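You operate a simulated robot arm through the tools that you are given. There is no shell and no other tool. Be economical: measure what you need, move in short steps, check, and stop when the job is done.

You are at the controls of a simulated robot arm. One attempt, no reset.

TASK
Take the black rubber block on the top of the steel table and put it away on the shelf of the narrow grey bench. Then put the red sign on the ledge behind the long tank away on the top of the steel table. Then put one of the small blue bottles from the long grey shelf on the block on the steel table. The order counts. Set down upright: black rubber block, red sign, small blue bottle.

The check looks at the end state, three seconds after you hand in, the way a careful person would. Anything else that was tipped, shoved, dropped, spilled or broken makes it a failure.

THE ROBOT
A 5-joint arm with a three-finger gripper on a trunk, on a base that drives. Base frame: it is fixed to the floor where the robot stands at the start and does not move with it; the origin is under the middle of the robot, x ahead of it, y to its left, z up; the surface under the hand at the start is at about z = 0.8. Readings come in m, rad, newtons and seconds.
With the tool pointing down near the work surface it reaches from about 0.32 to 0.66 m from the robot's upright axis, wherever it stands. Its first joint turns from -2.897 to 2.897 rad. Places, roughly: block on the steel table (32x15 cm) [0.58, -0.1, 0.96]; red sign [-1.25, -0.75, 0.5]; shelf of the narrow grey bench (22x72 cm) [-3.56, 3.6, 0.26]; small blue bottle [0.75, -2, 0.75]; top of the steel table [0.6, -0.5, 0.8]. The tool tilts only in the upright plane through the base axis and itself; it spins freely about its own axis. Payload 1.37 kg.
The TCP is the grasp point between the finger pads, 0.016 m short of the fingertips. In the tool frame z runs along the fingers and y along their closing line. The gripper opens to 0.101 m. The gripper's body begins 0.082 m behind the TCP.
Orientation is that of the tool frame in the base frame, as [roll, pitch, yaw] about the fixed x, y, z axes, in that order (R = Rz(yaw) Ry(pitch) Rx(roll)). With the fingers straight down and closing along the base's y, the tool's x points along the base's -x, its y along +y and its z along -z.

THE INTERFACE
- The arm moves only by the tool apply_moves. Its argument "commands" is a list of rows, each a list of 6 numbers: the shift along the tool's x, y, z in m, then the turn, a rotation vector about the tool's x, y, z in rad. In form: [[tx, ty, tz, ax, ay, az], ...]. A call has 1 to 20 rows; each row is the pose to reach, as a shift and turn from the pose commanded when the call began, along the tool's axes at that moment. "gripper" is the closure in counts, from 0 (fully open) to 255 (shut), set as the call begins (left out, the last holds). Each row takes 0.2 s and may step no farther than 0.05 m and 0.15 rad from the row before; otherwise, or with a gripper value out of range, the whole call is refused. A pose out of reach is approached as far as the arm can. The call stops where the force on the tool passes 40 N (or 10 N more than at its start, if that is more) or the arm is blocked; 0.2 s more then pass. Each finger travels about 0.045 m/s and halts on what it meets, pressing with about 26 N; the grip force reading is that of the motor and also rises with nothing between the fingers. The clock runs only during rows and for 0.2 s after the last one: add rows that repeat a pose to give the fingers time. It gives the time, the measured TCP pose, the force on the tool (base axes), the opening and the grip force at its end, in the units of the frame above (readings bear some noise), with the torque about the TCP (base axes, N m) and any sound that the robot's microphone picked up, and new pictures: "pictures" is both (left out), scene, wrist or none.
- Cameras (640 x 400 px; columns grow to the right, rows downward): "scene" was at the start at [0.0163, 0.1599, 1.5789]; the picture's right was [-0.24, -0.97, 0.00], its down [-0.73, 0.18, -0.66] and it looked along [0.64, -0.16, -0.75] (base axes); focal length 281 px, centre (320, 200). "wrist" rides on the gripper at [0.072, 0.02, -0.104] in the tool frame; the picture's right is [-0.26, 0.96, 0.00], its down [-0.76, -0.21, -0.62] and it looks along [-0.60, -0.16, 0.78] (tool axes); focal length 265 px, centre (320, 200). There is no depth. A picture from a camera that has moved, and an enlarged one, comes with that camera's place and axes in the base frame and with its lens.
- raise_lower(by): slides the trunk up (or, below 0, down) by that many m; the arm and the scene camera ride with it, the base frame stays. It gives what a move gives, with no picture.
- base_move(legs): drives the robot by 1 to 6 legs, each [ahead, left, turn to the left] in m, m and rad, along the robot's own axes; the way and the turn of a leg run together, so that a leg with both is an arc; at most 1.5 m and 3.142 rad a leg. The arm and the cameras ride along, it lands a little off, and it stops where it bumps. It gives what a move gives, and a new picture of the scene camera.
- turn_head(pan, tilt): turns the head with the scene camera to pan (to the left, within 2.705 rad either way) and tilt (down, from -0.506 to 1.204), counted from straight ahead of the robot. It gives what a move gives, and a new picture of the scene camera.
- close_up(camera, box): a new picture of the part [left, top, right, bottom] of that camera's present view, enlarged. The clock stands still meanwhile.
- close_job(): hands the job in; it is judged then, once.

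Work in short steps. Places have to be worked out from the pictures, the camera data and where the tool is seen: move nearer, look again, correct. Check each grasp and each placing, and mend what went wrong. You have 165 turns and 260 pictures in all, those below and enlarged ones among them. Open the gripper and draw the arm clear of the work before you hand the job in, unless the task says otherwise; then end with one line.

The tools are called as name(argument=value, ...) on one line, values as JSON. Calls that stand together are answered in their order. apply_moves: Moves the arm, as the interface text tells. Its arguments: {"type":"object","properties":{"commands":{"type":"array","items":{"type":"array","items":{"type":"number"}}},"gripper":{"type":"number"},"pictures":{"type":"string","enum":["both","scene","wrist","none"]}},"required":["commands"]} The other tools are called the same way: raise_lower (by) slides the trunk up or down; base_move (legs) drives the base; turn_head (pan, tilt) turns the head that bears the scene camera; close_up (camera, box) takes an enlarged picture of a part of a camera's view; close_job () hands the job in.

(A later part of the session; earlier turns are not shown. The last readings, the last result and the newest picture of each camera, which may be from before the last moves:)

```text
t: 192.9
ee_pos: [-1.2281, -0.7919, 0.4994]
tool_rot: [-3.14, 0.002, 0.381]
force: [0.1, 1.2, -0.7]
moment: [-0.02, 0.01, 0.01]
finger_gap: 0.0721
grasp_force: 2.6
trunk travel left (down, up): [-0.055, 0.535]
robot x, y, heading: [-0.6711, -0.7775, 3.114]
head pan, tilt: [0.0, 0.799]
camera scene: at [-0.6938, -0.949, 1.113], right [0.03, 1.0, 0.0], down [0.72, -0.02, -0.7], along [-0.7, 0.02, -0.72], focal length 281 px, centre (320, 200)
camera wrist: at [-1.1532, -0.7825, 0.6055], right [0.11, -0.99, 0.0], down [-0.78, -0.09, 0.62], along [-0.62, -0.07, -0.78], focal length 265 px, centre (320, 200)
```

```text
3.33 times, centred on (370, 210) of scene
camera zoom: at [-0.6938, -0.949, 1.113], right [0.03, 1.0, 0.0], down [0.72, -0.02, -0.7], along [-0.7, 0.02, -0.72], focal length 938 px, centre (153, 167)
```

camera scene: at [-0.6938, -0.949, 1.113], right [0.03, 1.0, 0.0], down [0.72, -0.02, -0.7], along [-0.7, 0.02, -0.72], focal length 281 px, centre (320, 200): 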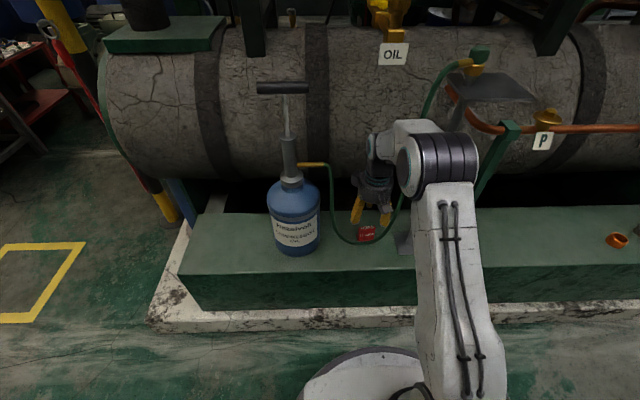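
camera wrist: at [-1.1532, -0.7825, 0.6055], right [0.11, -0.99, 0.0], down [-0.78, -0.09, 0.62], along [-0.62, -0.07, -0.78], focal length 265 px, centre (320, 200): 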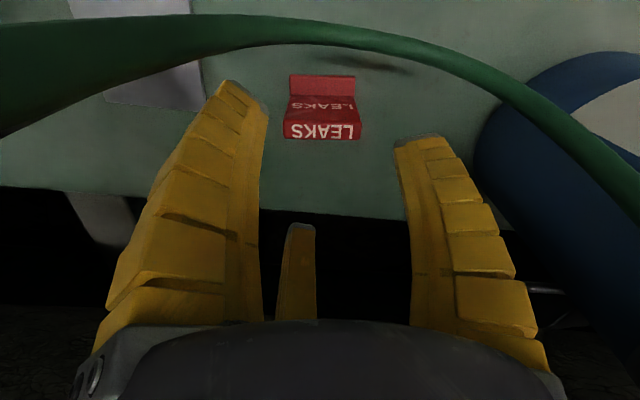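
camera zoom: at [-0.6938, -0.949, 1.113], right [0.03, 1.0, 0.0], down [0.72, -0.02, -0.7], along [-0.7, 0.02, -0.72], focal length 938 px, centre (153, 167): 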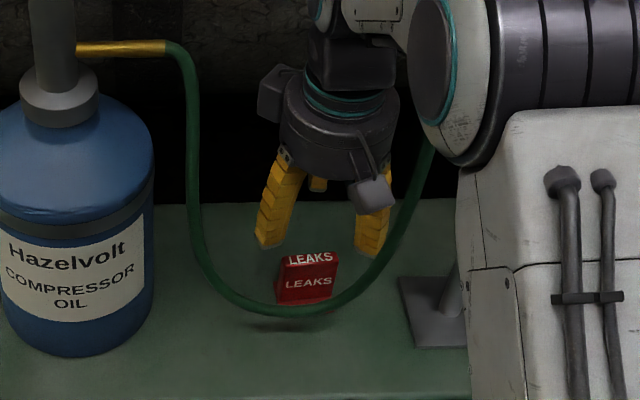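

Sign top appears exactly where the approach line predicts (320,132). I descend the remaining 8.5 cm.

apply_moves(commands=[[0, 0, 0.03, 0, 0, 0], [0, 0, 0.055, 0, 0, 0], [0, 0, 0.075, 0, 0, 0], [0, 0, 0.085, 0, 0, 0], [0, 0, 0.085, 0, 0, 0]])

close_up(camera="scene", box=[310, 150, 430, 270])

```text
t: 194.1
ee_pos: [-1.2288, -0.7919, 0.4156]
tool_rot: [-3.139, 0.004, 0.383]
force: [0.0, -0.4, 0.2]
moment: [0.01, -0.02, -0.05]
finger_gap: 0.072
grasp_force: 2.4
trunk travel left (down, up): [-0.055, 0.535]
robot x, y, heading: [-0.6685, -0.7805, 3.112]
head pan, tilt: [0.0, 0.799]
camera scene: at [-0.6938, -0.949, 1.113], right [0.03, 1.0, 0.0], down [0.72, -0.02, -0.7], along [-0.7, 0.02, -0.72], focal length 281 px, centre (320, 200)
camera wrist: at [-1.1545, -0.7834, 0.521], right [0.11, -0.99, 0.0], down [-0.78, -0.09, 0.62], along [-0.62, -0.07, -0.78], focal length 265 px, centre (320, 200)
```

scene: 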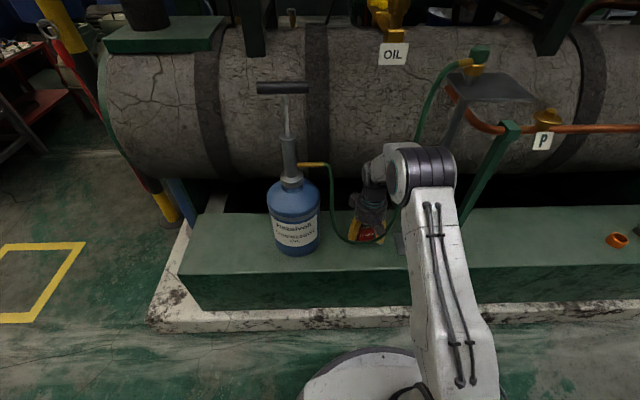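
wrist: 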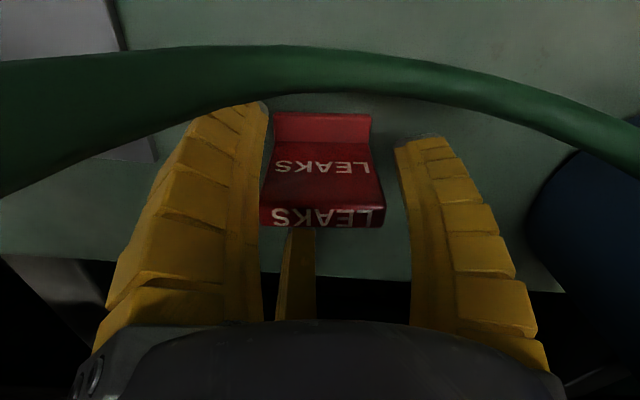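

```text
3.33 times, centred on (370, 210) of scene
camera zoom: at [-0.6938, -0.949, 1.113], right [0.03, 1.0, 0.0], down [0.72, -0.02, -0.7], along [-0.7, 0.02, -0.72], focal length 938 px, centre (153, 167)
```

zoom: 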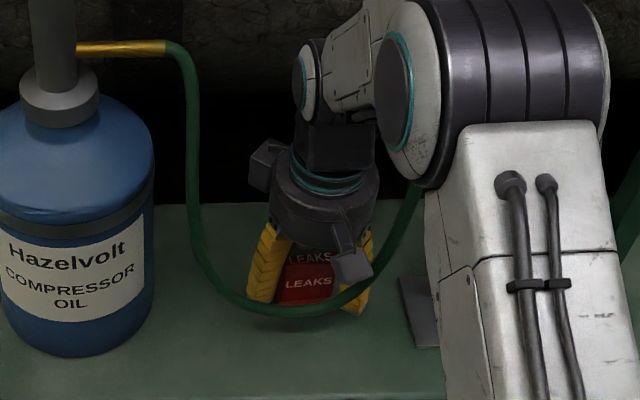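

Sign sits inside the fingers, with no contact force. I close the grip.

apply_moves(commands=[[0, 0, 0, 0, 0, 0], [0, 0, 0, 0, 0, 0], [0, 0, 0, 0, 0, 0], [0, 0, 0, 0, 0, 0], [0, 0, 0, 0, 0, 0]], gripper=255)

```text
t: 195.3
ee_pos: [-1.2295, -0.7919, 0.4172]
tool_rot: [-3.14, 0.005, 0.382]
force: [-1.2, -1.9, 4.5]
moment: [-0.11, 0.06, -0.01]
finger_gap: 0.0138
grasp_force: 26.5
trunk travel left (down, up): [-0.055, 0.535]
robot x, y, heading: [-0.6655, -0.7806, 3.118]
head pan, tilt: [0.0, 0.799]
camera scene: at [-0.6935, -0.949, 1.113], right [0.03, 1.0, 0.0], down [0.72, -0.02, -0.7], along [-0.7, 0.02, -0.72], focal length 281 px, centre (320, 200)
camera wrist: at [-1.1546, -0.7834, 0.5217], right [0.11, -0.99, 0.0], down [-0.78, -0.09, 0.63], along [-0.62, -0.07, -0.78], focal length 265 px, centre (320, 200)
```

scene: 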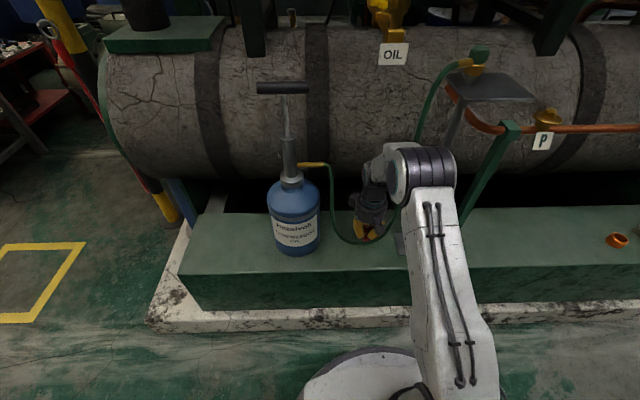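
wrist: 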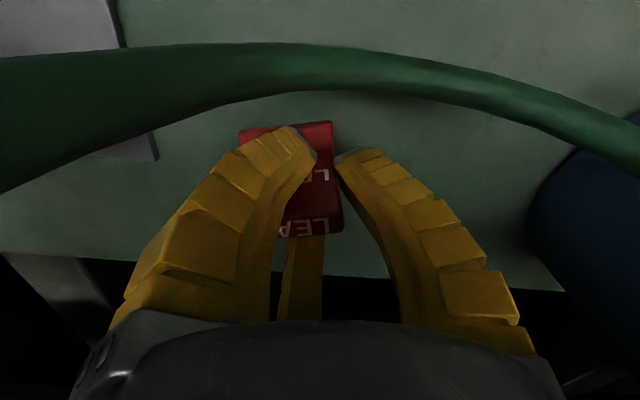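

Gap 1.4 cm equals the panel's thickness with full grip force. I lift 3 cm and see whether the sign follows.

apply_moves(commands=[[0, 0, -0.01, 0, 0, 0], [0, 0, -0.02, 0, 0, 0], [0, 0, -0.03, 0, 0, 0], [0, 0, -0.03, 0, 0, 0]])

close_up(camera="scene", box=[310, 150, 430, 270])

```text
t: 196.3
ee_pos: [-1.2275, -0.7934, 0.4462]
tool_rot: [-3.141, 0.004, 0.382]
force: [0.1, -0.1, 0.5]
moment: [0.02, 0.01, 0.03]
finger_gap: 0.0122
grasp_force: 26.1
trunk travel left (down, up): [-0.055, 0.535]
robot x, y, heading: [-0.6675, -0.7739, 3.107]
head pan, tilt: [0.0, 0.799]
camera scene: at [-0.6938, -0.949, 1.113], right [0.03, 1.0, 0.0], down [0.72, -0.02, -0.7], along [-0.7, 0.02, -0.72], focal length 281 px, centre (320, 200)
camera wrist: at [-1.1533, -0.7839, 0.5506], right [0.11, -0.99, 0.0], down [-0.78, -0.09, 0.62], along [-0.62, -0.07, -0.78], focal length 265 px, centre (320, 200)
```

scene: 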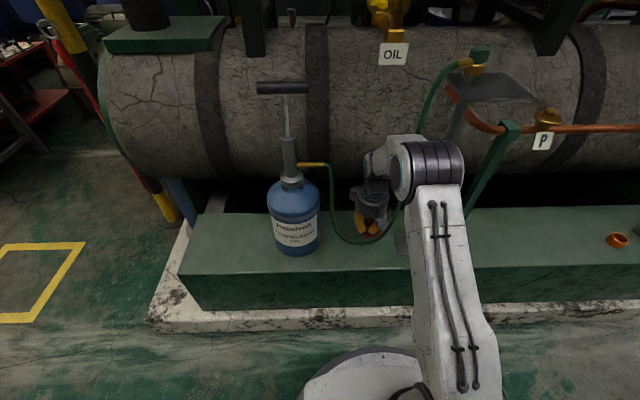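
wrist: 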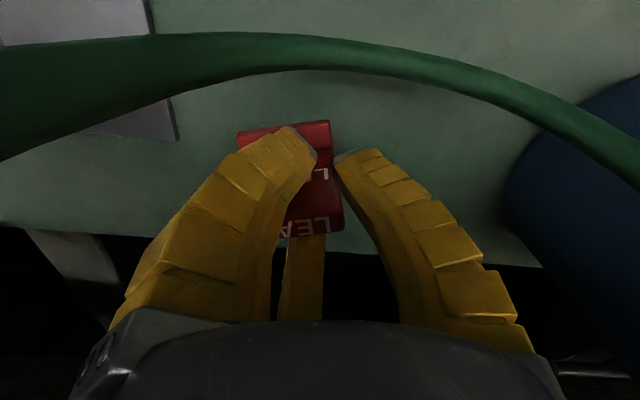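

```text
3.33 times, centred on (370, 210) of scene
camera zoom: at [-0.6938, -0.949, 1.113], right [0.03, 1.0, 0.0], down [0.72, -0.02, -0.7], along [-0.7, 0.02, -0.72], focal length 938 px, centre (153, 167)
```

zoom: 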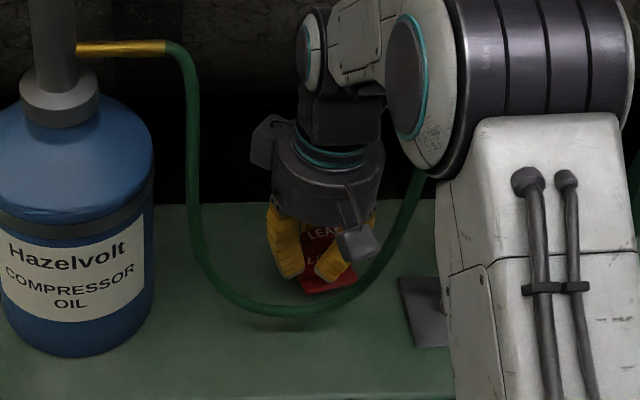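

The sign is held upright. I retrace: straight up to z≈0.65 then back out the way I came.

apply_moves(commands=[[0, 0, -0.04, 0, 0, 0], [0, 0, -0.08, 0, 0, 0], [0, 0, -0.12, 0, 0, 0], [0, 0, -0.16, 0, 0, 0], [0, 0, -0.2, 0, 0, 0], [0.027, 0.035, -0.2, 0, 0, 0], [0.0536, 0.0702, -0.2, 0, 0, 0], [0.09, 0.085, -0.2, 0, 0, 0], [0.12, 0.097, -0.2, 0, 0, 0]])

```text
t: 198.3
ee_pos: [-1.0814, -0.8376, 0.645]
tool_rot: [-3.14, 0.005, 0.382]
force: [-0.6, -0.2, -1.5]
moment: [0.02, -0.05, -0.01]
finger_gap: 0.0116
grasp_force: 26.0
trunk travel left (down, up): [-0.055, 0.535]
robot x, y, heading: [-0.6673, -0.7771, 3.111]
head pan, tilt: [0.0, 0.799]
camera scene: at [-0.6941, -0.949, 1.1129], right [0.03, 1.0, 0.0], down [0.72, -0.02, -0.7], along [-0.7, 0.02, -0.72], focal length 281 px, centre (320, 200)
camera wrist: at [-1.0053, -0.8282, 0.7515], right [0.11, -0.99, 0.0], down [-0.78, -0.09, 0.62], along [-0.62, -0.07, -0.78], focal length 265 px, centre (320, 200)
```

scene: 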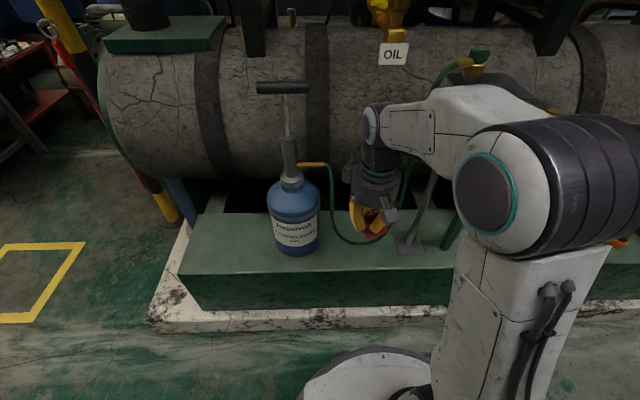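
wrist: 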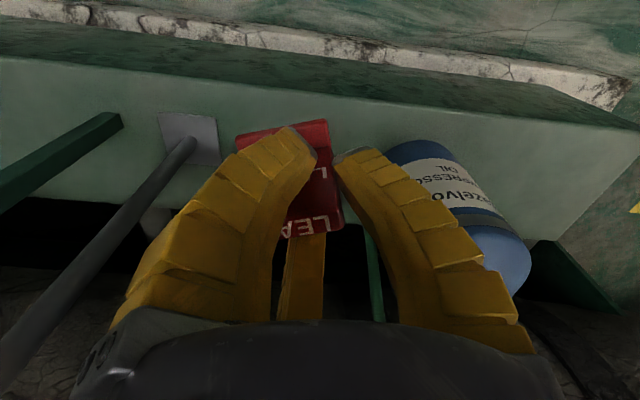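

Still gripped firmly. I raise the trunk, back away, turn to the steel table and drive to the starting spot.

raise_lower(by=0.4)

raise_lower(by=0.08)

base_move(legs=[[-0.35, 0, 0], [0, 0, 1.58], [0, 0, 1.58], [0, 0.9, 0]])

turn_head(pan=-0.1, tilt=0.75)

```text
t: 202.1
ee_pos: [-1.0811, -0.8374, 1.0463]
tool_rot: [-3.142, 0.004, 0.382]
force: [-0.3, -0.7, -1.2]
moment: [0.0, 0.0, 0.01]
finger_gap: 0.0114
grasp_force: 25.6
trunk travel left (down, up): [-0.455, 0.135]
robot x, y, heading: [-0.6659, -0.7796, 3.111]
head pan, tilt: [0.0, 0.799]
```

```text
t: 203.3
ee_pos: [-1.0813, -0.8386, 1.1259]
tool_rot: [-3.141, 0.003, 0.383]
force: [0.4, 1.1, -0.8]
moment: [-0.04, -0.03, 0.0]
finger_gap: 0.0112
grasp_force: 26.9
trunk travel left (down, up): [-0.535, 0.055]
robot x, y, heading: [-0.6692, -0.776, 3.11]
head pan, tilt: [0.0, 0.799]
```

```text
t: 217.6
ee_pos: [0.1182, 0.1903, 1.1257]
tool_rot: [-3.141, 0.003, -2.764]
force: [-0.4, 1.0, -0.8]
moment: [0.01, -0.01, -0.01]
finger_gap: 0.0108
grasp_force: 26.3
trunk travel left (down, up): [-0.535, 0.055]
robot x, y, heading: [-0.2906, 0.1294, -0.031]
head pan, tilt: [0.0, 0.799]
camera scene: at [-0.2666, 0.3097, 1.5929], right [-0.03, -1.0, 0.0], down [-0.72, 0.02, -0.7], along [0.7, -0.02, -0.72], focal length 281 px, centre (320, 200)
```

scene: 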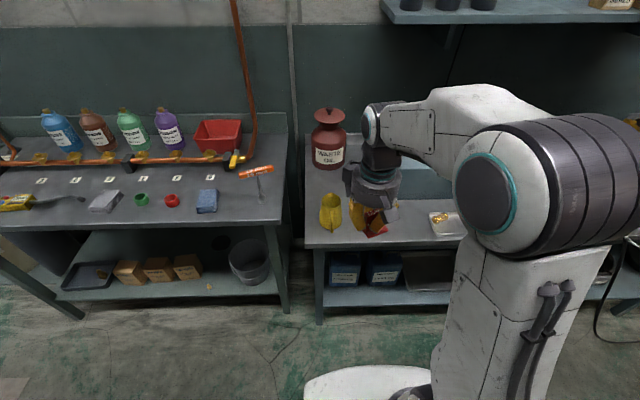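

```text
t: 218.3
ee_pos: [0.1187, 0.1911, 1.1257]
tool_rot: [3.141, 0.003, -2.762]
force: [-0.5, 0.4, 0.1]
moment: [-0.01, -0.02, 0.02]
finger_gap: 0.0109
grasp_force: 25.6
trunk travel left (down, up): [-0.535, 0.055]
robot x, y, heading: [-0.291, 0.1323, -0.035]
head pan, tilt: [-0.099, 0.75]
camera scene: at [-0.2651, 0.3011, 1.5969], right [-0.13, -0.99, 0.0], down [-0.68, 0.09, -0.73], along [0.72, -0.1, -0.68], focal length 281 px, centre (320, 200)
```

scene: 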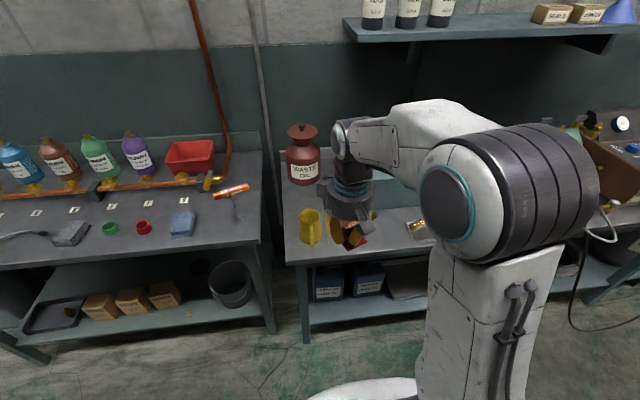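

I check the sign in the grip before going over the table.

close_up(camera="wrist", box=[180, 80, 420, 260])

close_up(camera="scene", box=[290, 150, 400, 270])

```text
2.22 times, centred on (300, 170) of wrist
camera zoom: at [0.0443, 0.1828, 1.2317], right [-0.11, 0.99, 0.0], down [0.78, 0.09, 0.62], along [0.62, 0.07, -0.78], focal length 590 px, centre (364, 267)
```

zoom: 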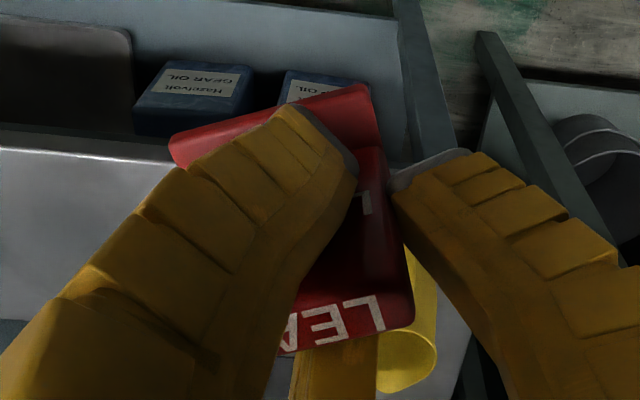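

```text
3.33 times, centred on (345, 210) of scene
camera zoom: at [-0.2651, 0.3011, 1.5969], right [-0.13, -0.99, 0.0], down [-0.68, 0.09, -0.73], along [0.72, -0.1, -0.68], focal length 938 px, centre (237, 167)
```

zoom: 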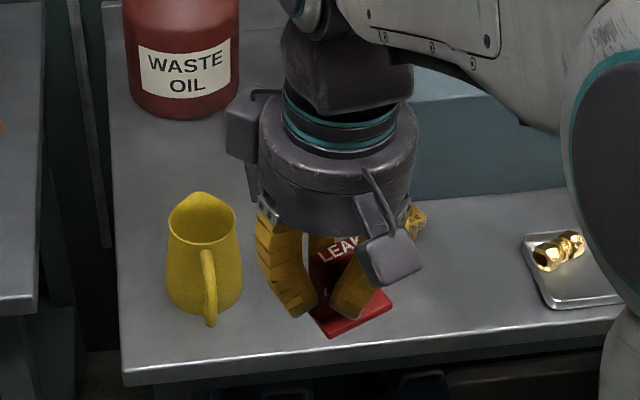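

Sign is upright in the grip, base plate level. I drive ahead to x≈0 and view the placing spot (~(0.56, 0.20), where the cube stood).

base_move(legs=[[0.28, 0, 0]])

apply_moves(commands=[[-0.045, 0, 0, 0, 0, 0], [-0.09, 0, 0, 0, 0, 0], [-0.125, 0.0, 0, 0, 0, 0], [-0.125, 0, 0, 0, 0, 0]])

```text
t: 220.2
ee_pos: [0.3989, 0.1823, 1.126]
tool_rot: [3.141, 0.002, -2.763]
force: [-0.7, -0.3, 0.0]
moment: [0.01, 0.03, 0.0]
finger_gap: 0.0109
grasp_force: 25.8
trunk travel left (down, up): [-0.535, 0.055]
robot x, y, heading: [-0.0159, 0.1255, -0.029]
head pan, tilt: [-0.099, 0.75]
camera scene: at [0.0159, 0.2918, 1.5969], right [-0.13, -0.99, 0.0], down [-0.68, 0.09, -0.73], along [0.72, -0.1, -0.68], focal length 281 px, centre (320, 200)
```

scene: 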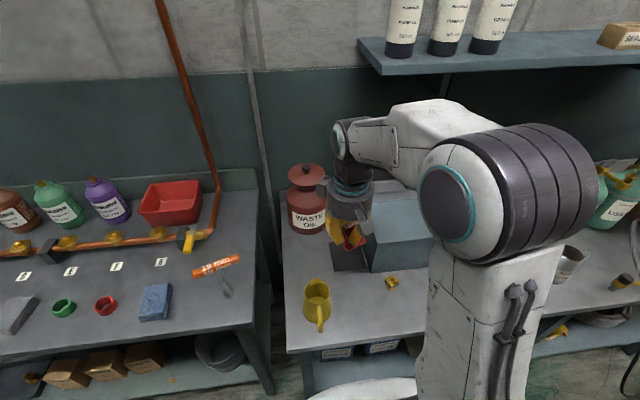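

```text
t: 221.2
ee_pos: [0.5121, 0.2285, 1.1266]
tool_rot: [-3.141, 0.003, -2.761]
force: [0.4, 0.0, -0.6]
moment: [0.0, -0.01, -0.03]
finger_gap: 0.0107
grasp_force: 25.7
trunk travel left (down, up): [-0.535, 0.055]
robot x, y, heading: [-0.0143, 0.1239, -0.033]
head pan, tilt: [-0.099, 0.75]
camera scene: at [0.0144, 0.2917, 1.597], right [-0.13, -0.99, 0.0], down [-0.68, 0.09, -0.73], along [0.73, -0.1, -0.68], focal length 281 px, centre (320, 200)
camera wrist: at [0.438, 0.22, 1.2325], right [-0.11, 0.99, 0.0], down [0.78, 0.09, 0.62], along [0.62, 0.07, -0.78], focal length 265 px, centre (320, 200)
```

scene: 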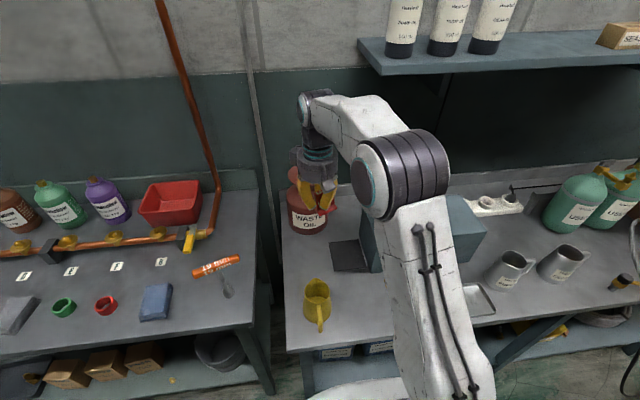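
wrist: 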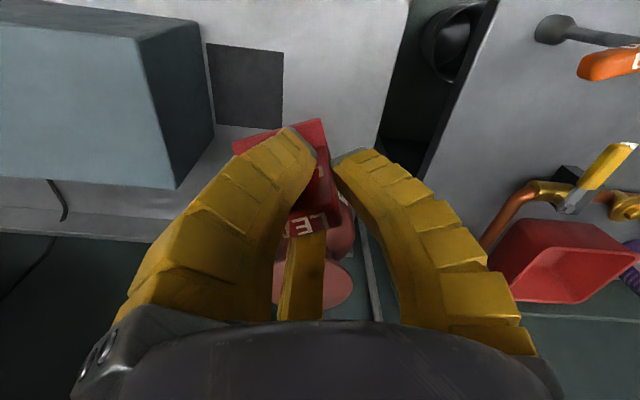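

Now move over (0.555, 0.20) and descend to z≈0.86, then check.

apply_moves(commands=[[-0.0146, -0.0212, 0, 0, 0, 0], [-0.0293, -0.0424, 0, 0, 0, 0], [-0.0293, -0.0424, 0.045, 0, 0, 0], [-0.0293, -0.0424, 0.09, 0, 0, 0], [-0.0293, -0.0424, 0.135, 0, 0, 0], [-0.0293, -0.0424, 0.18, 0, 0, 0], [-0.0293, -0.0424, 0.225, 0, 0, 0], [-0.0293, -0.0424, 0.265, 0, 0, 0], [-0.0293, -0.0424, 0.265, 0, 0, 0]])

close_up(camera="scene", box=[270, 170, 410, 310])

```text
t: 223.2
ee_pos: [0.5562, 0.1993, 0.8616]
tool_rot: [-3.139, 0.003, -2.762]
force: [-0.1, -0.8, -1.0]
moment: [0.02, 0.01, 0.02]
finger_gap: 0.0106
grasp_force: 26.4
trunk travel left (down, up): [-0.535, 0.055]
robot x, y, heading: [-0.0132, 0.1232, -0.034]
head pan, tilt: [-0.099, 0.75]
camera scene: at [0.0148, 0.2918, 1.597], right [-0.13, -0.99, 0.0], down [-0.68, 0.09, -0.73], along [0.72, -0.1, -0.68], focal length 281 px, centre (320, 200)
camera wrist: at [0.4826, 0.1919, 0.9676], right [-0.11, 0.99, 0.0], down [0.78, 0.09, 0.62], along [0.62, 0.07, -0.78], focal length 265 px, centre (320, 200)
```

scene: 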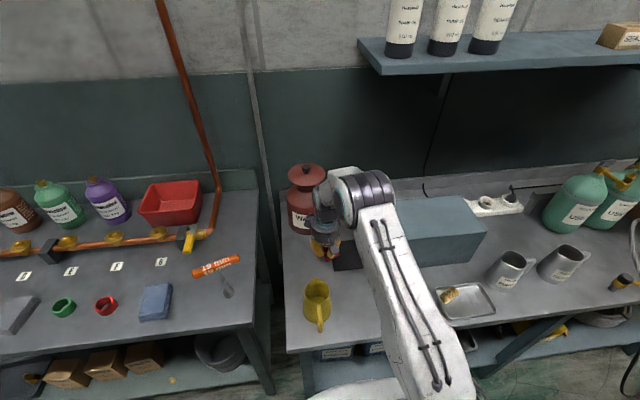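
wrist: 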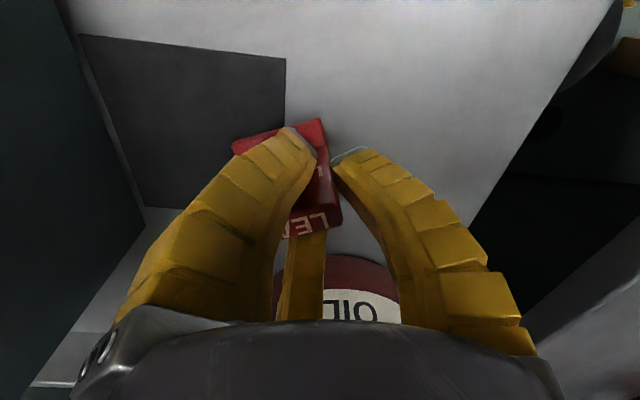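

```text
2.86 times, centred on (340, 240) of scene
camera zoom: at [0.0148, 0.2918, 1.597], right [-0.13, -0.99, 0.0], down [-0.68, 0.09, -0.73], along [0.72, -0.1, -0.68], focal length 804 px, centre (263, 86)
```

zoom: 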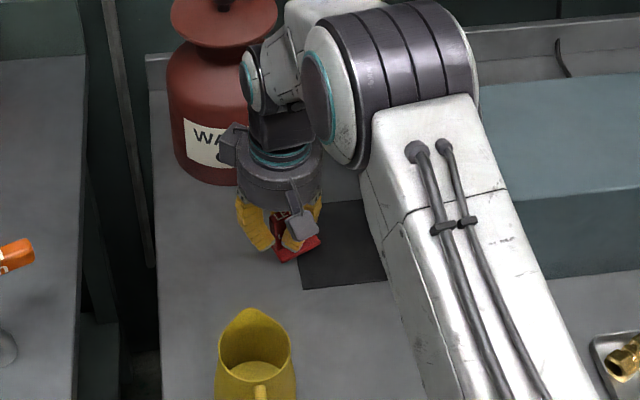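

The sign would overlap the mat's edge, so I shift 3.5 cm in +y, then lower slowly until contact (~z 0.828).

apply_moves(commands=[[-0.001, 0.02, 0, 0, 0, 0], [-0.0019, 0.037, 0, 0, 0, 0], [-0.0019, 0.037, 0.012, 0, 0, 0], [-0.0019, 0.037, 0.022, 0, 0, 0], [-0.0019, 0.037, 0.028, 0, 0, 0], [-0.0019, 0.037, 0.032, 0, 0, 0]])

close_up(camera="scene", box=[270, 190, 370, 290])

```text
t: 224.6
ee_pos: [0.5479, 0.2329, 0.8343]
tool_rot: [-3.138, 0.012, -2.765]
force: [-0.2, -4.7, 26.8]
moment: [-0.54, -0.17, -0.03]
finger_gap: 0.0153
grasp_force: 26.2
trunk travel left (down, up): [-0.535, 0.055]
robot x, y, heading: [-0.0091, 0.1257, -0.03]
head pan, tilt: [-0.099, 0.75]
camera scene: at [0.0119, 0.2906, 1.5976], right [-0.13, -0.99, 0.0], down [-0.67, 0.09, -0.73], along [0.73, -0.1, -0.68], focal length 281 px, centre (320, 200)
camera wrist: at [0.4719, 0.2251, 0.9383], right [-0.11, 0.99, 0.0], down [0.77, 0.08, 0.63], along [0.63, 0.07, -0.78], focal length 265 px, centre (320, 200)
```

scene: 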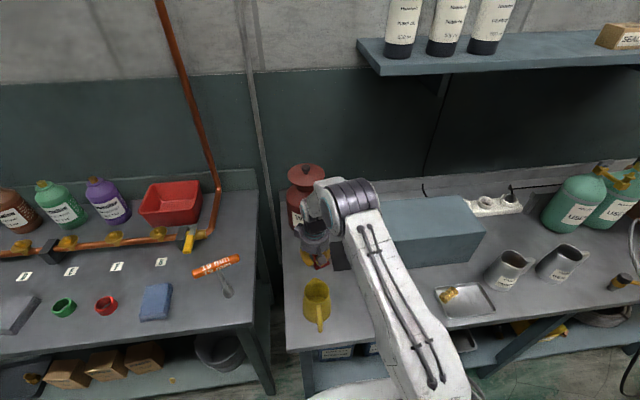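
wrist: 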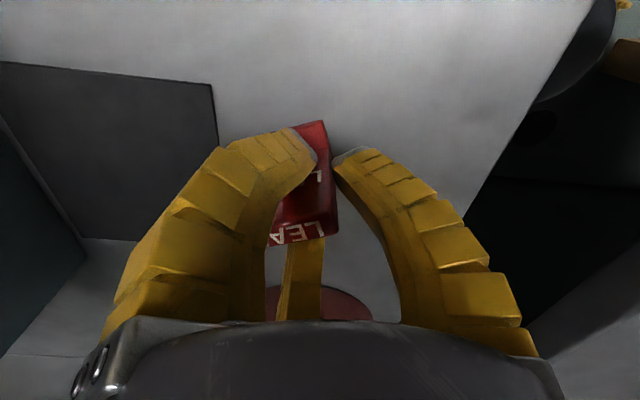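

```text
4.00 times, centred on (320, 240) of scene
camera zoom: at [0.0119, 0.2906, 1.5976], right [-0.13, -0.99, 0.0], down [-0.67, 0.09, -0.73], along [0.73, -0.1, -0.68], focal length 1125 px, centre (320, 40)
```

zoom: 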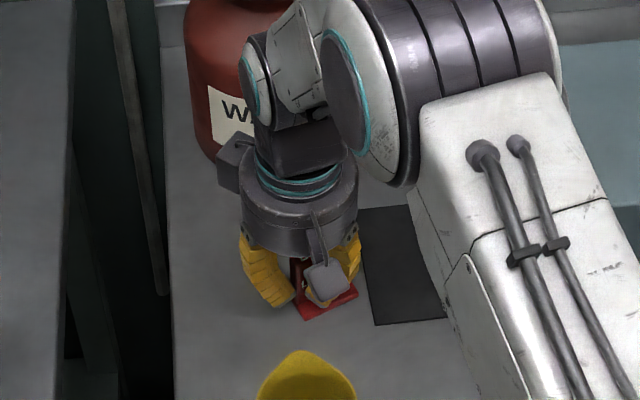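

Contact at 27 N with sign flat. I ease off 3 mm and open.

apply_moves(commands=[[0, 0, -0.003, 0, 0, 0], [0, 0, -0.003, 0, 0, 0]], pictures="none")

apply_moves(commands=[[0, 0, 0, 0, 0, 0], [0, 0, 0, 0, 0, 0], [0, 0, 0, 0, 0, 0], [0, 0, 0, 0, 0, 0], [0, 0, 0, 0, 0, 0], [0, 0, 0, 0, 0, 0]], gripper=40)

```text
t: 225.2
ee_pos: [0.5463, 0.2334, 0.8337]
tool_rot: [-3.142, 0.008, -2.764]
force: [4.8, -4.0, 18.3]
moment: [-0.3, -0.15, 0.01]
finger_gap: 0.0153
grasp_force: 26.8
trunk travel left (down, up): [-0.535, 0.055]
robot x, y, heading: [-0.0129, 0.1228, -0.035]
head pan, tilt: [-0.099, 0.75]
```

```text
t: 226.6
ee_pos: [0.5474, 0.2334, 0.8327]
tool_rot: [3.139, 0.003, -2.761]
force: [-0.6, 0.5, 0.2]
moment: [0.02, 0.01, -0.03]
finger_gap: 0.0868
grasp_force: 0.8
trunk travel left (down, up): [-0.535, 0.055]
robot x, y, heading: [-0.0132, 0.1198, -0.031]
head pan, tilt: [-0.099, 0.75]
camera scene: at [0.0149, 0.2919, 1.597], right [-0.13, -0.99, 0.0], down [-0.68, 0.09, -0.73], along [0.72, -0.1, -0.68], focal length 281 px, centre (320, 200)
camera wrist: at [0.4723, 0.2259, 0.9378], right [-0.11, 0.99, 0.0], down [0.78, 0.09, 0.62], along [0.62, 0.07, -0.78], focal length 265 px, centre (320, 200)
```

scene: 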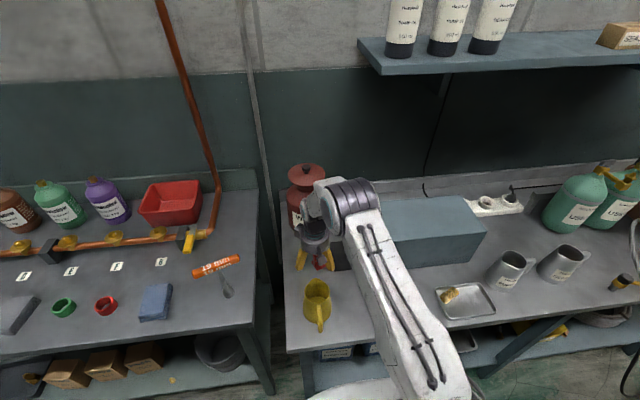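
wrist: 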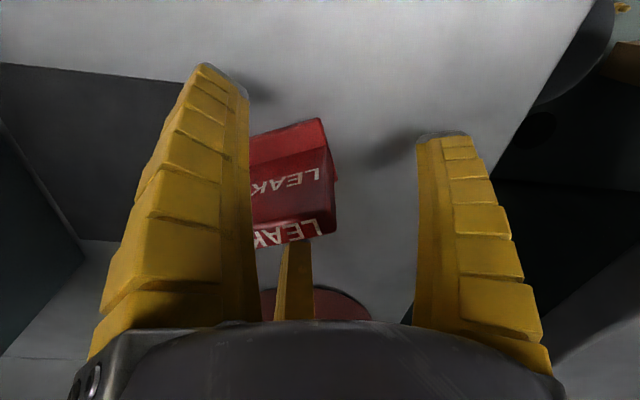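

The sign stands free. I lift straight up.

apply_moves(commands=[[0, 0, -0.02, 0, 0, 0], [0, 0, -0.05, 0, 0, 0], [0, 0, -0.09, 0, 0, 0], [0, 0, -0.13, 0, 0, 0], [0, 0, -0.17, 0, 0, 0], [0, 0, -0.21, 0, 0, 0], [0, 0, -0.25, 0, 0, 0]], gripper=40)

close_up(camera="scene", box=[260, 150, 400, 310])

close_up(camera="wrist", box=[240, 30, 400, 150])

```text
t: 228.2
ee_pos: [0.5453, 0.2346, 1.0842]
tool_rot: [3.141, 0.004, -2.762]
force: [0.4, 0.1, -0.7]
moment: [0.0, -0.01, 0.01]
finger_gap: 0.0869
grasp_force: 0.8
trunk travel left (down, up): [-0.535, 0.055]
robot x, y, heading: [-0.0159, 0.1251, -0.037]
head pan, tilt: [-0.099, 0.75]
camera scene: at [0.0145, 0.2918, 1.5969], right [-0.13, -0.99, 0.0], down [-0.68, 0.09, -0.73], along [0.73, -0.1, -0.68], focal length 281 px, centre (320, 200)
camera wrist: at [0.4707, 0.2258, 1.1896], right [-0.11, 0.99, 0.0], down [0.78, 0.09, 0.62], along [0.62, 0.07, -0.78], focal length 265 px, centre (320, 200)
```

scene: 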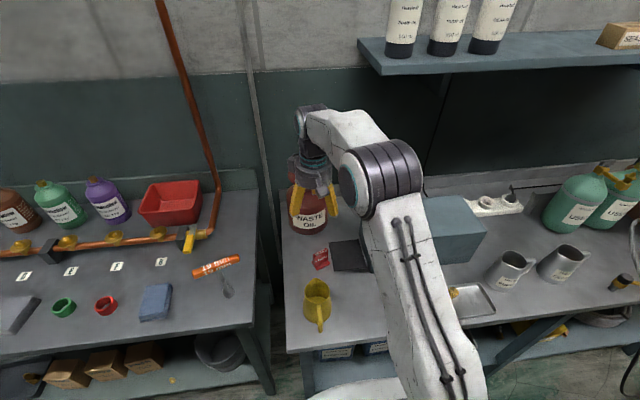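
wrist: 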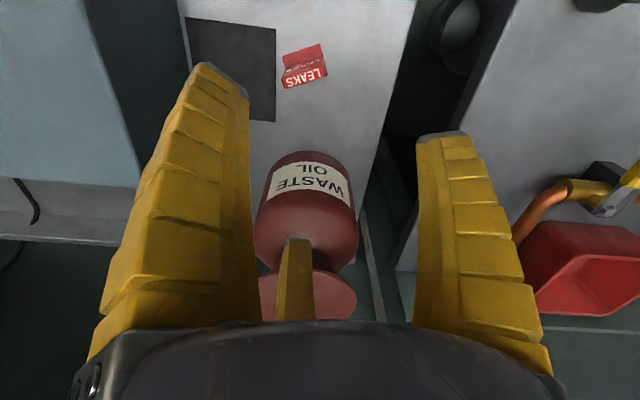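

```text
2.50 times, centred on (330, 230) of scene
camera zoom: at [0.0145, 0.2918, 1.5969], right [-0.13, -0.99, 0.0], down [-0.68, 0.09, -0.73], along [0.73, -0.1, -0.68], focal length 703 px, centre (295, 125)
```

zoom: 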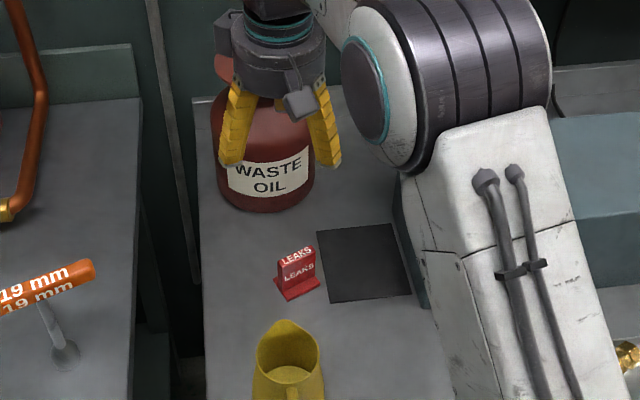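

```text
3.33 times, centred on (320, 90) of wrist
camera zoom: at [0.4707, 0.2258, 1.1896], right [-0.11, 0.99, 0.0], down [0.78, 0.09, 0.62], along [0.62, 0.07, -0.78], focal length 885 px, centre (320, 567)
```

zoom: 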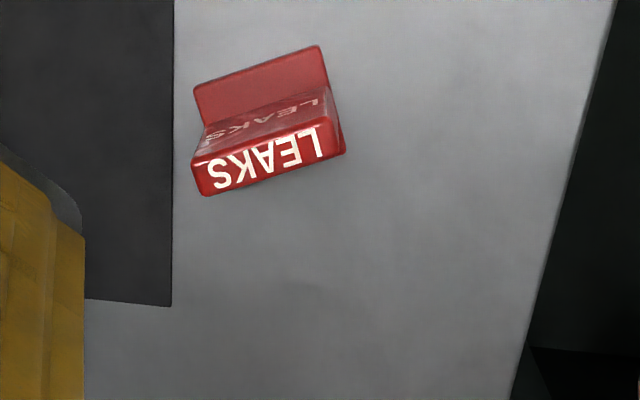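

Sign upright on the table. Now for the bottle: retract the arm, back off, and drive along to y≈-1.7, looking at the far shelf.

apply_moves(commands=[[0, 0, -0.04, 0, 0, 0], [0.035, 0.014, -0.06, 0, 0, 0], [0.07, 0.028, -0.06, 0, 0, 0], [0.105, 0.042, -0.06, 0, 0, 0], [0.139, 0.056, -0.06, 0, 0, 0]], gripper=0, pictures="none")

base_move(legs=[[-0.32, 0, 0], [0, -1.4, 0]])

turn_head(pan=-0.5, tilt=0.5)

```text
t: 229.4
ee_pos: [0.3948, 0.2366, 1.1446]
tool_rot: [-3.141, 0.006, -2.762]
force: [-0.1, 0.0, 0.2]
moment: [-0.02, 0.02, 0.0]
finger_gap: 0.101
grasp_force: 0.2
trunk travel left (down, up): [-0.535, 0.055]
robot x, y, heading: [-0.0156, 0.1174, -0.033]
head pan, tilt: [-0.099, 0.75]
```

```text
t: 238.1
ee_pos: [0.0748, -1.1329, 1.1438]
tool_rot: [-3.141, 0.005, -2.722]
force: [-1.0, 0.2, -0.7]
moment: [0.01, 0.01, -0.01]
finger_gap: 0.1008
grasp_force: 0.0
trunk travel left (down, up): [-0.535, 0.055]
robot x, y, heading: [-0.3329, -1.2624, 0.01]
head pan, tilt: [-0.099, 0.75]
camera scene: at [-0.3092, -1.094, 1.597], right [-0.09, -1.0, 0.0], down [-0.68, 0.06, -0.73], along [0.73, -0.06, -0.68], focal length 281 px, centre (320, 200)
```

scene: 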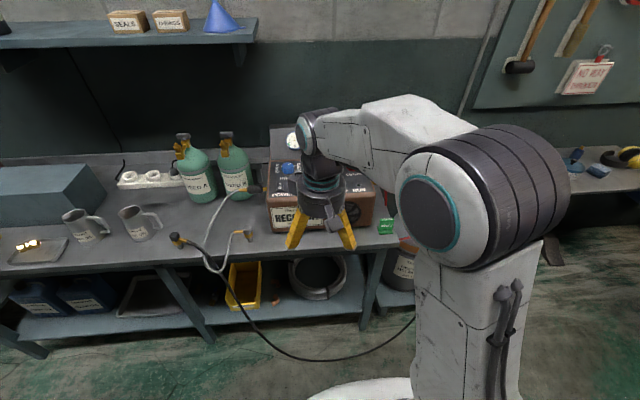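

```text
t: 239.0
ee_pos: [0.074, -1.133, 1.1444]
tool_rot: [3.141, 0.002, -2.72]
force: [0.0, -0.4, -0.4]
moment: [0.01, 0.0, 0.01]
finger_gap: 0.1004
grasp_force: 0.1
trunk travel left (down, up): [-0.535, 0.055]
robot x, y, heading: [-0.3306, -1.2669, 0.014]
head pan, tilt: [-0.499, 0.499]
camera scene: at [-0.3114, -1.129, 1.6189], right [-0.47, -0.88, 0.0], down [-0.42, 0.22, -0.88], along [0.78, -0.41, -0.48], focal length 281 px, centre (320, 200)
```

scene: 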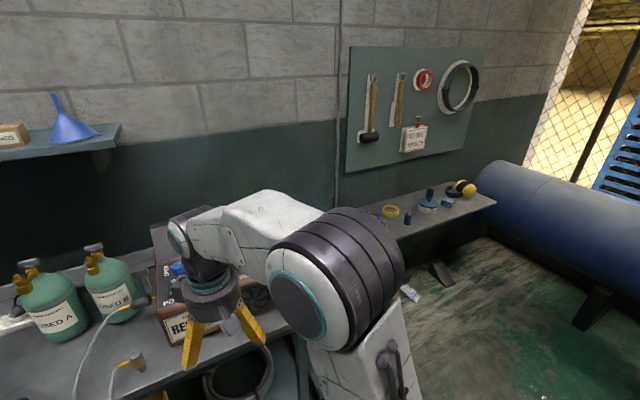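

The shelf with small items is next past the table. I continue to y≈-2 and look ahead.

base_move(legs=[[0, -0.75, 0]])

turn_head(pan=0.15, tilt=0.7)

```text
t: 243.1
ee_pos: [0.0845, -1.8927, 1.1452]
tool_rot: [-3.14, 0.004, -2.712]
force: [0.2, -0.2, 0.0]
moment: [0.03, 0.05, 0.01]
finger_gap: 0.1005
grasp_force: 0.0
trunk travel left (down, up): [-0.535, 0.055]
robot x, y, heading: [-0.3176, -2.0276, 0.02]
head pan, tilt: [-0.499, 0.499]
camera scene: at [-0.3009, -1.8936, 1.619], right [-0.46, -0.89, 0.0], down [-0.42, 0.22, -0.88], along [0.78, -0.41, -0.48], focal length 281 px, centre (320, 200)
```

scene: 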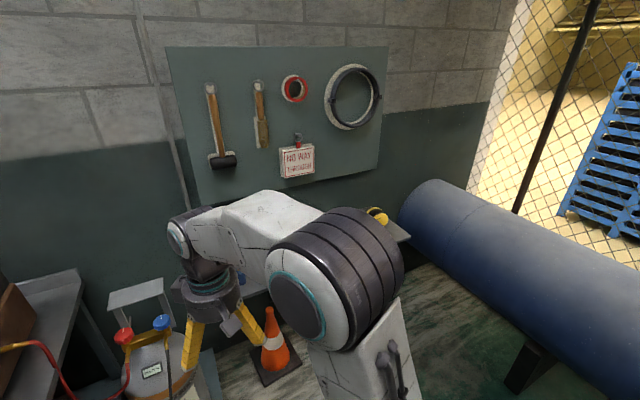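

```text
t: 244.1
ee_pos: [0.0857, -1.8927, 1.1448]
tool_rot: [3.141, 0.003, -2.711]
force: [-0.1, 0.7, -0.2]
moment: [0.0, -0.04, 0.01]
finger_gap: 0.1007
grasp_force: 0.1
trunk travel left (down, up): [-0.535, 0.055]
robot x, y, heading: [-0.3159, -2.0284, 0.018]
head pan, tilt: [0.15, 0.7]
camera scene: at [-0.2979, -1.8369, 1.6012], right [0.17, -0.99, 0.0], down [-0.63, -0.11, -0.77], along [0.75, 0.13, -0.64], focal length 281 px, centre (320, 200)
```

scene: 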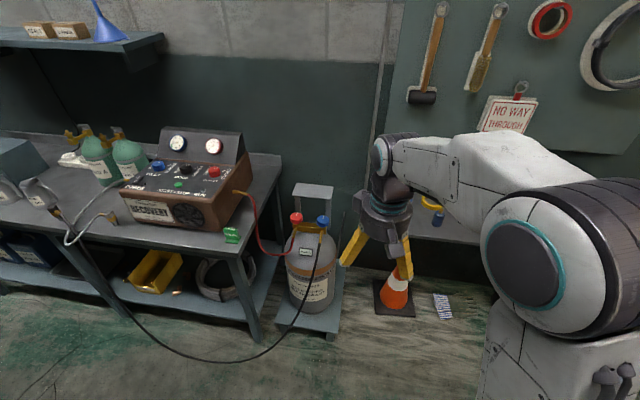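

The arm hides the shelf. I shift further right and look left past the arm.

base_move(legs=[[0, -0.35, 0]])

turn_head(pan=0.35, tilt=0.6)

close_up(camera="wrist", box=[0, 0, 640, 400])

```text
t: 246.4
ee_pos: [0.0909, -2.2457, 1.1438]
tool_rot: [3.141, 0.005, -2.71]
force: [0.9, -0.5, 1.1]
moment: [0.01, 0.01, 0.02]
finger_gap: 0.1006
grasp_force: 0.0
trunk travel left (down, up): [-0.535, 0.055]
robot x, y, heading: [-0.3121, -2.3779, 0.023]
head pan, tilt: [0.15, 0.7]
camera scene: at [-0.2911, -2.1902, 1.6013], right [0.17, -0.99, 0.0], down [-0.63, -0.11, -0.77], along [0.75, 0.13, -0.64], focal length 281 px, centre (320, 200)
```

scene: 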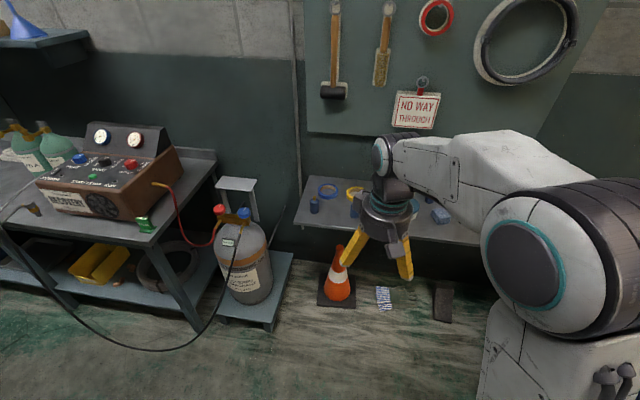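

```text
t: 247.1
ee_pos: [0.0906, -2.246, 1.1442]
tool_rot: [3.141, 0.004, -2.71]
force: [-0.1, -0.2, 0.5]
moment: [-0.01, 0.02, 0.03]
finger_gap: 0.1005
grasp_force: 0.0
trunk travel left (down, up): [-0.535, 0.055]
robot x, y, heading: [-0.3136, -2.3799, 0.021]
head pan, tilt: [0.351, 0.6]
camera scene: at [-0.2924, -2.1718, 1.6098], right [0.36, -0.93, 0.0], down [-0.53, -0.2, -0.82], along [0.77, 0.3, -0.57], focal length 281 px, centre (320, 200)
```

scene: 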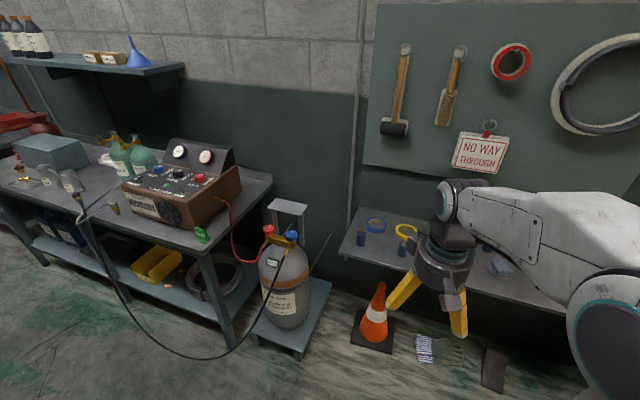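

```text
1.00 times, centred on (320, 200) of wrist (not enlarged: the box is as wide or as high as the picture)
camera zoom: at [0.0177, -2.2574, 1.2495], right [-0.16, 0.99, 0.0], down [0.77, 0.13, 0.62], along [0.62, 0.1, -0.78], focal length 265 px, centre (320, 200)
```

zoom: 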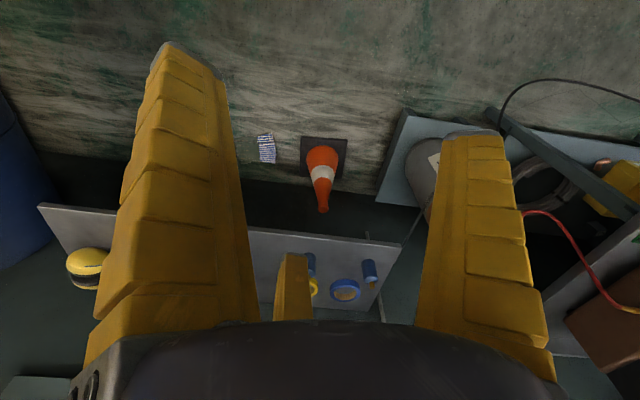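

Two small blue bottles, a blue tape ring and a yellow one are on the shelf. I enlarge them.

close_up(camera="scene", box=[330, 190, 450, 280])

close_up(camera="wrist", box=[280, 220, 420, 320])

```text
4.44 times, centred on (390, 235) of scene
camera zoom: at [-0.2924, -2.1718, 1.6098], right [0.36, -0.93, 0.0], down [-0.53, -0.2, -0.82], along [0.77, 0.3, -0.57], focal length 1250 px, centre (9, 44)
```

zoom: 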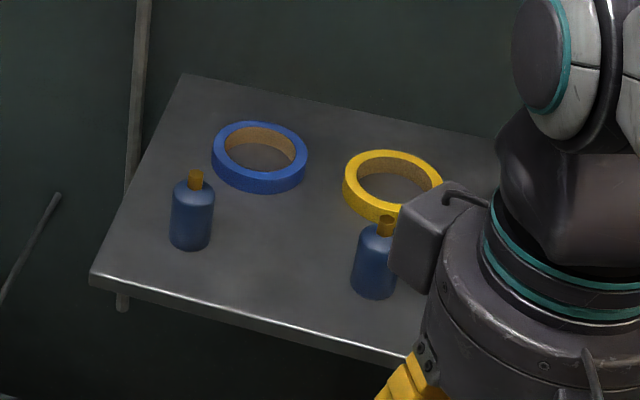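

```text
4.00 times, centred on (350, 270) of wrist
camera zoom: at [0.0177, -2.2574, 1.2495], right [-0.16, 0.99, 0.0], down [0.77, 0.13, 0.62], along [0.62, 0.1, -0.78], focal length 1062 px, centre (200, -80)
```

zoom: 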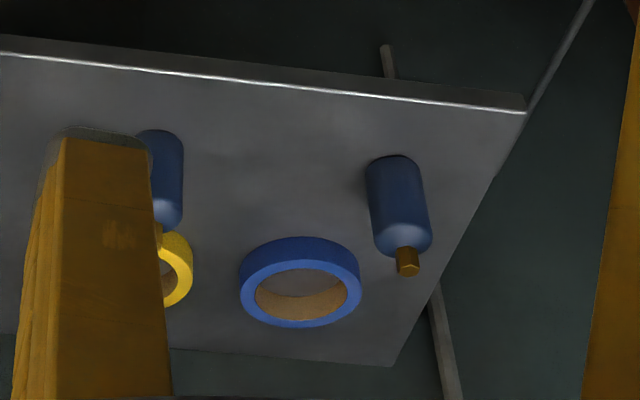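

Left bottle: cap top near (0.64, -2.00, 0.82), clear of the tape. I drive in to (0.06, -2.08) and look closer.

base_move(legs=[[0.37, 0.29, 0]])

turn_head(pan=0.1, tilt=0.85)

close_up(camera="wrist", box=[0, 0, 640, 400])

```text
t: 249.9
ee_pos: [0.4526, -1.9469, 1.1454]
tool_rot: [3.141, 0.003, -2.708]
force: [-0.8, 1.0, 1.1]
moment: [-0.03, 0.01, -0.01]
finger_gap: 0.1009
grasp_force: 0.0
trunk travel left (down, up): [-0.535, 0.055]
robot x, y, heading: [0.0505, -2.0868, 0.017]
head pan, tilt: [0.351, 0.6]
camera scene: at [0.0679, -1.8729, 1.6097], right [0.36, -0.93, 0.0], down [-0.53, -0.21, -0.82], along [0.77, 0.3, -0.57], focal length 281 px, centre (320, 200)
```

scene: 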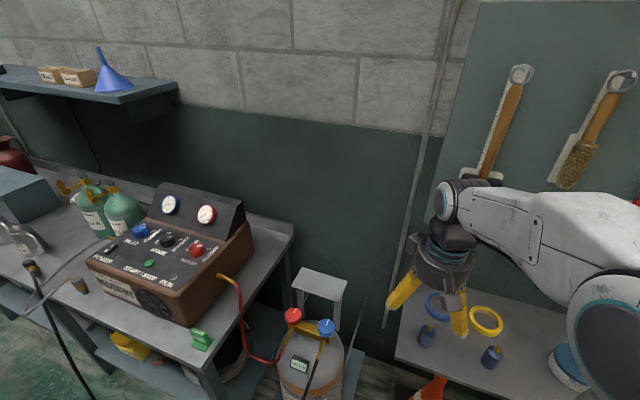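

```text
t: 250.7
ee_pos: [0.4507, -1.9459, 1.145]
tool_rot: [-3.141, 0.004, -2.709]
force: [0.0, 0.1, -0.2]
moment: [-0.02, 0.01, -0.05]
finger_gap: 0.1007
grasp_force: 0.0
trunk travel left (down, up): [-0.535, 0.055]
robot x, y, heading: [0.0522, -2.0855, 0.02]
head pan, tilt: [0.099, 0.85]
camera scene: at [0.0627, -1.896, 1.589], right [0.12, -0.99, 0.0], down [-0.75, -0.09, -0.66], along [0.66, 0.08, -0.75], focal length 281 px, centre (320, 200)
```

scene: 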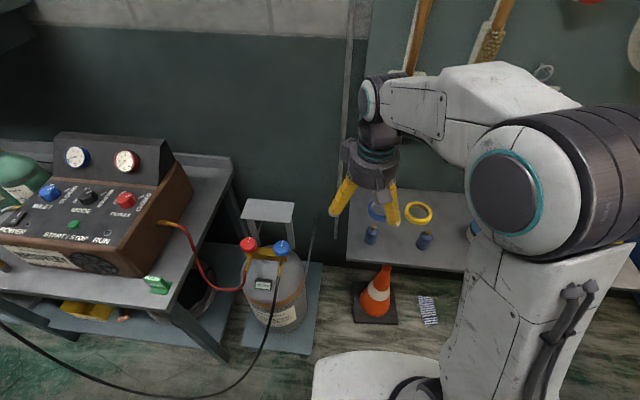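

```text
1.00 times, centred on (320, 200) of wrist (not enlarged: the box is as wide or as high as the picture)
camera zoom: at [0.3776, -1.9587, 1.2495], right [-0.16, 0.99, 0.0], down [0.77, 0.13, 0.62], along [0.61, 0.1, -0.78], focal length 265 px, centre (320, 200)
```

zoom: 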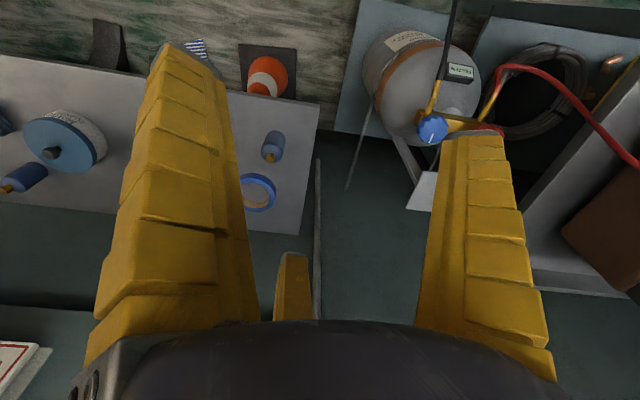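

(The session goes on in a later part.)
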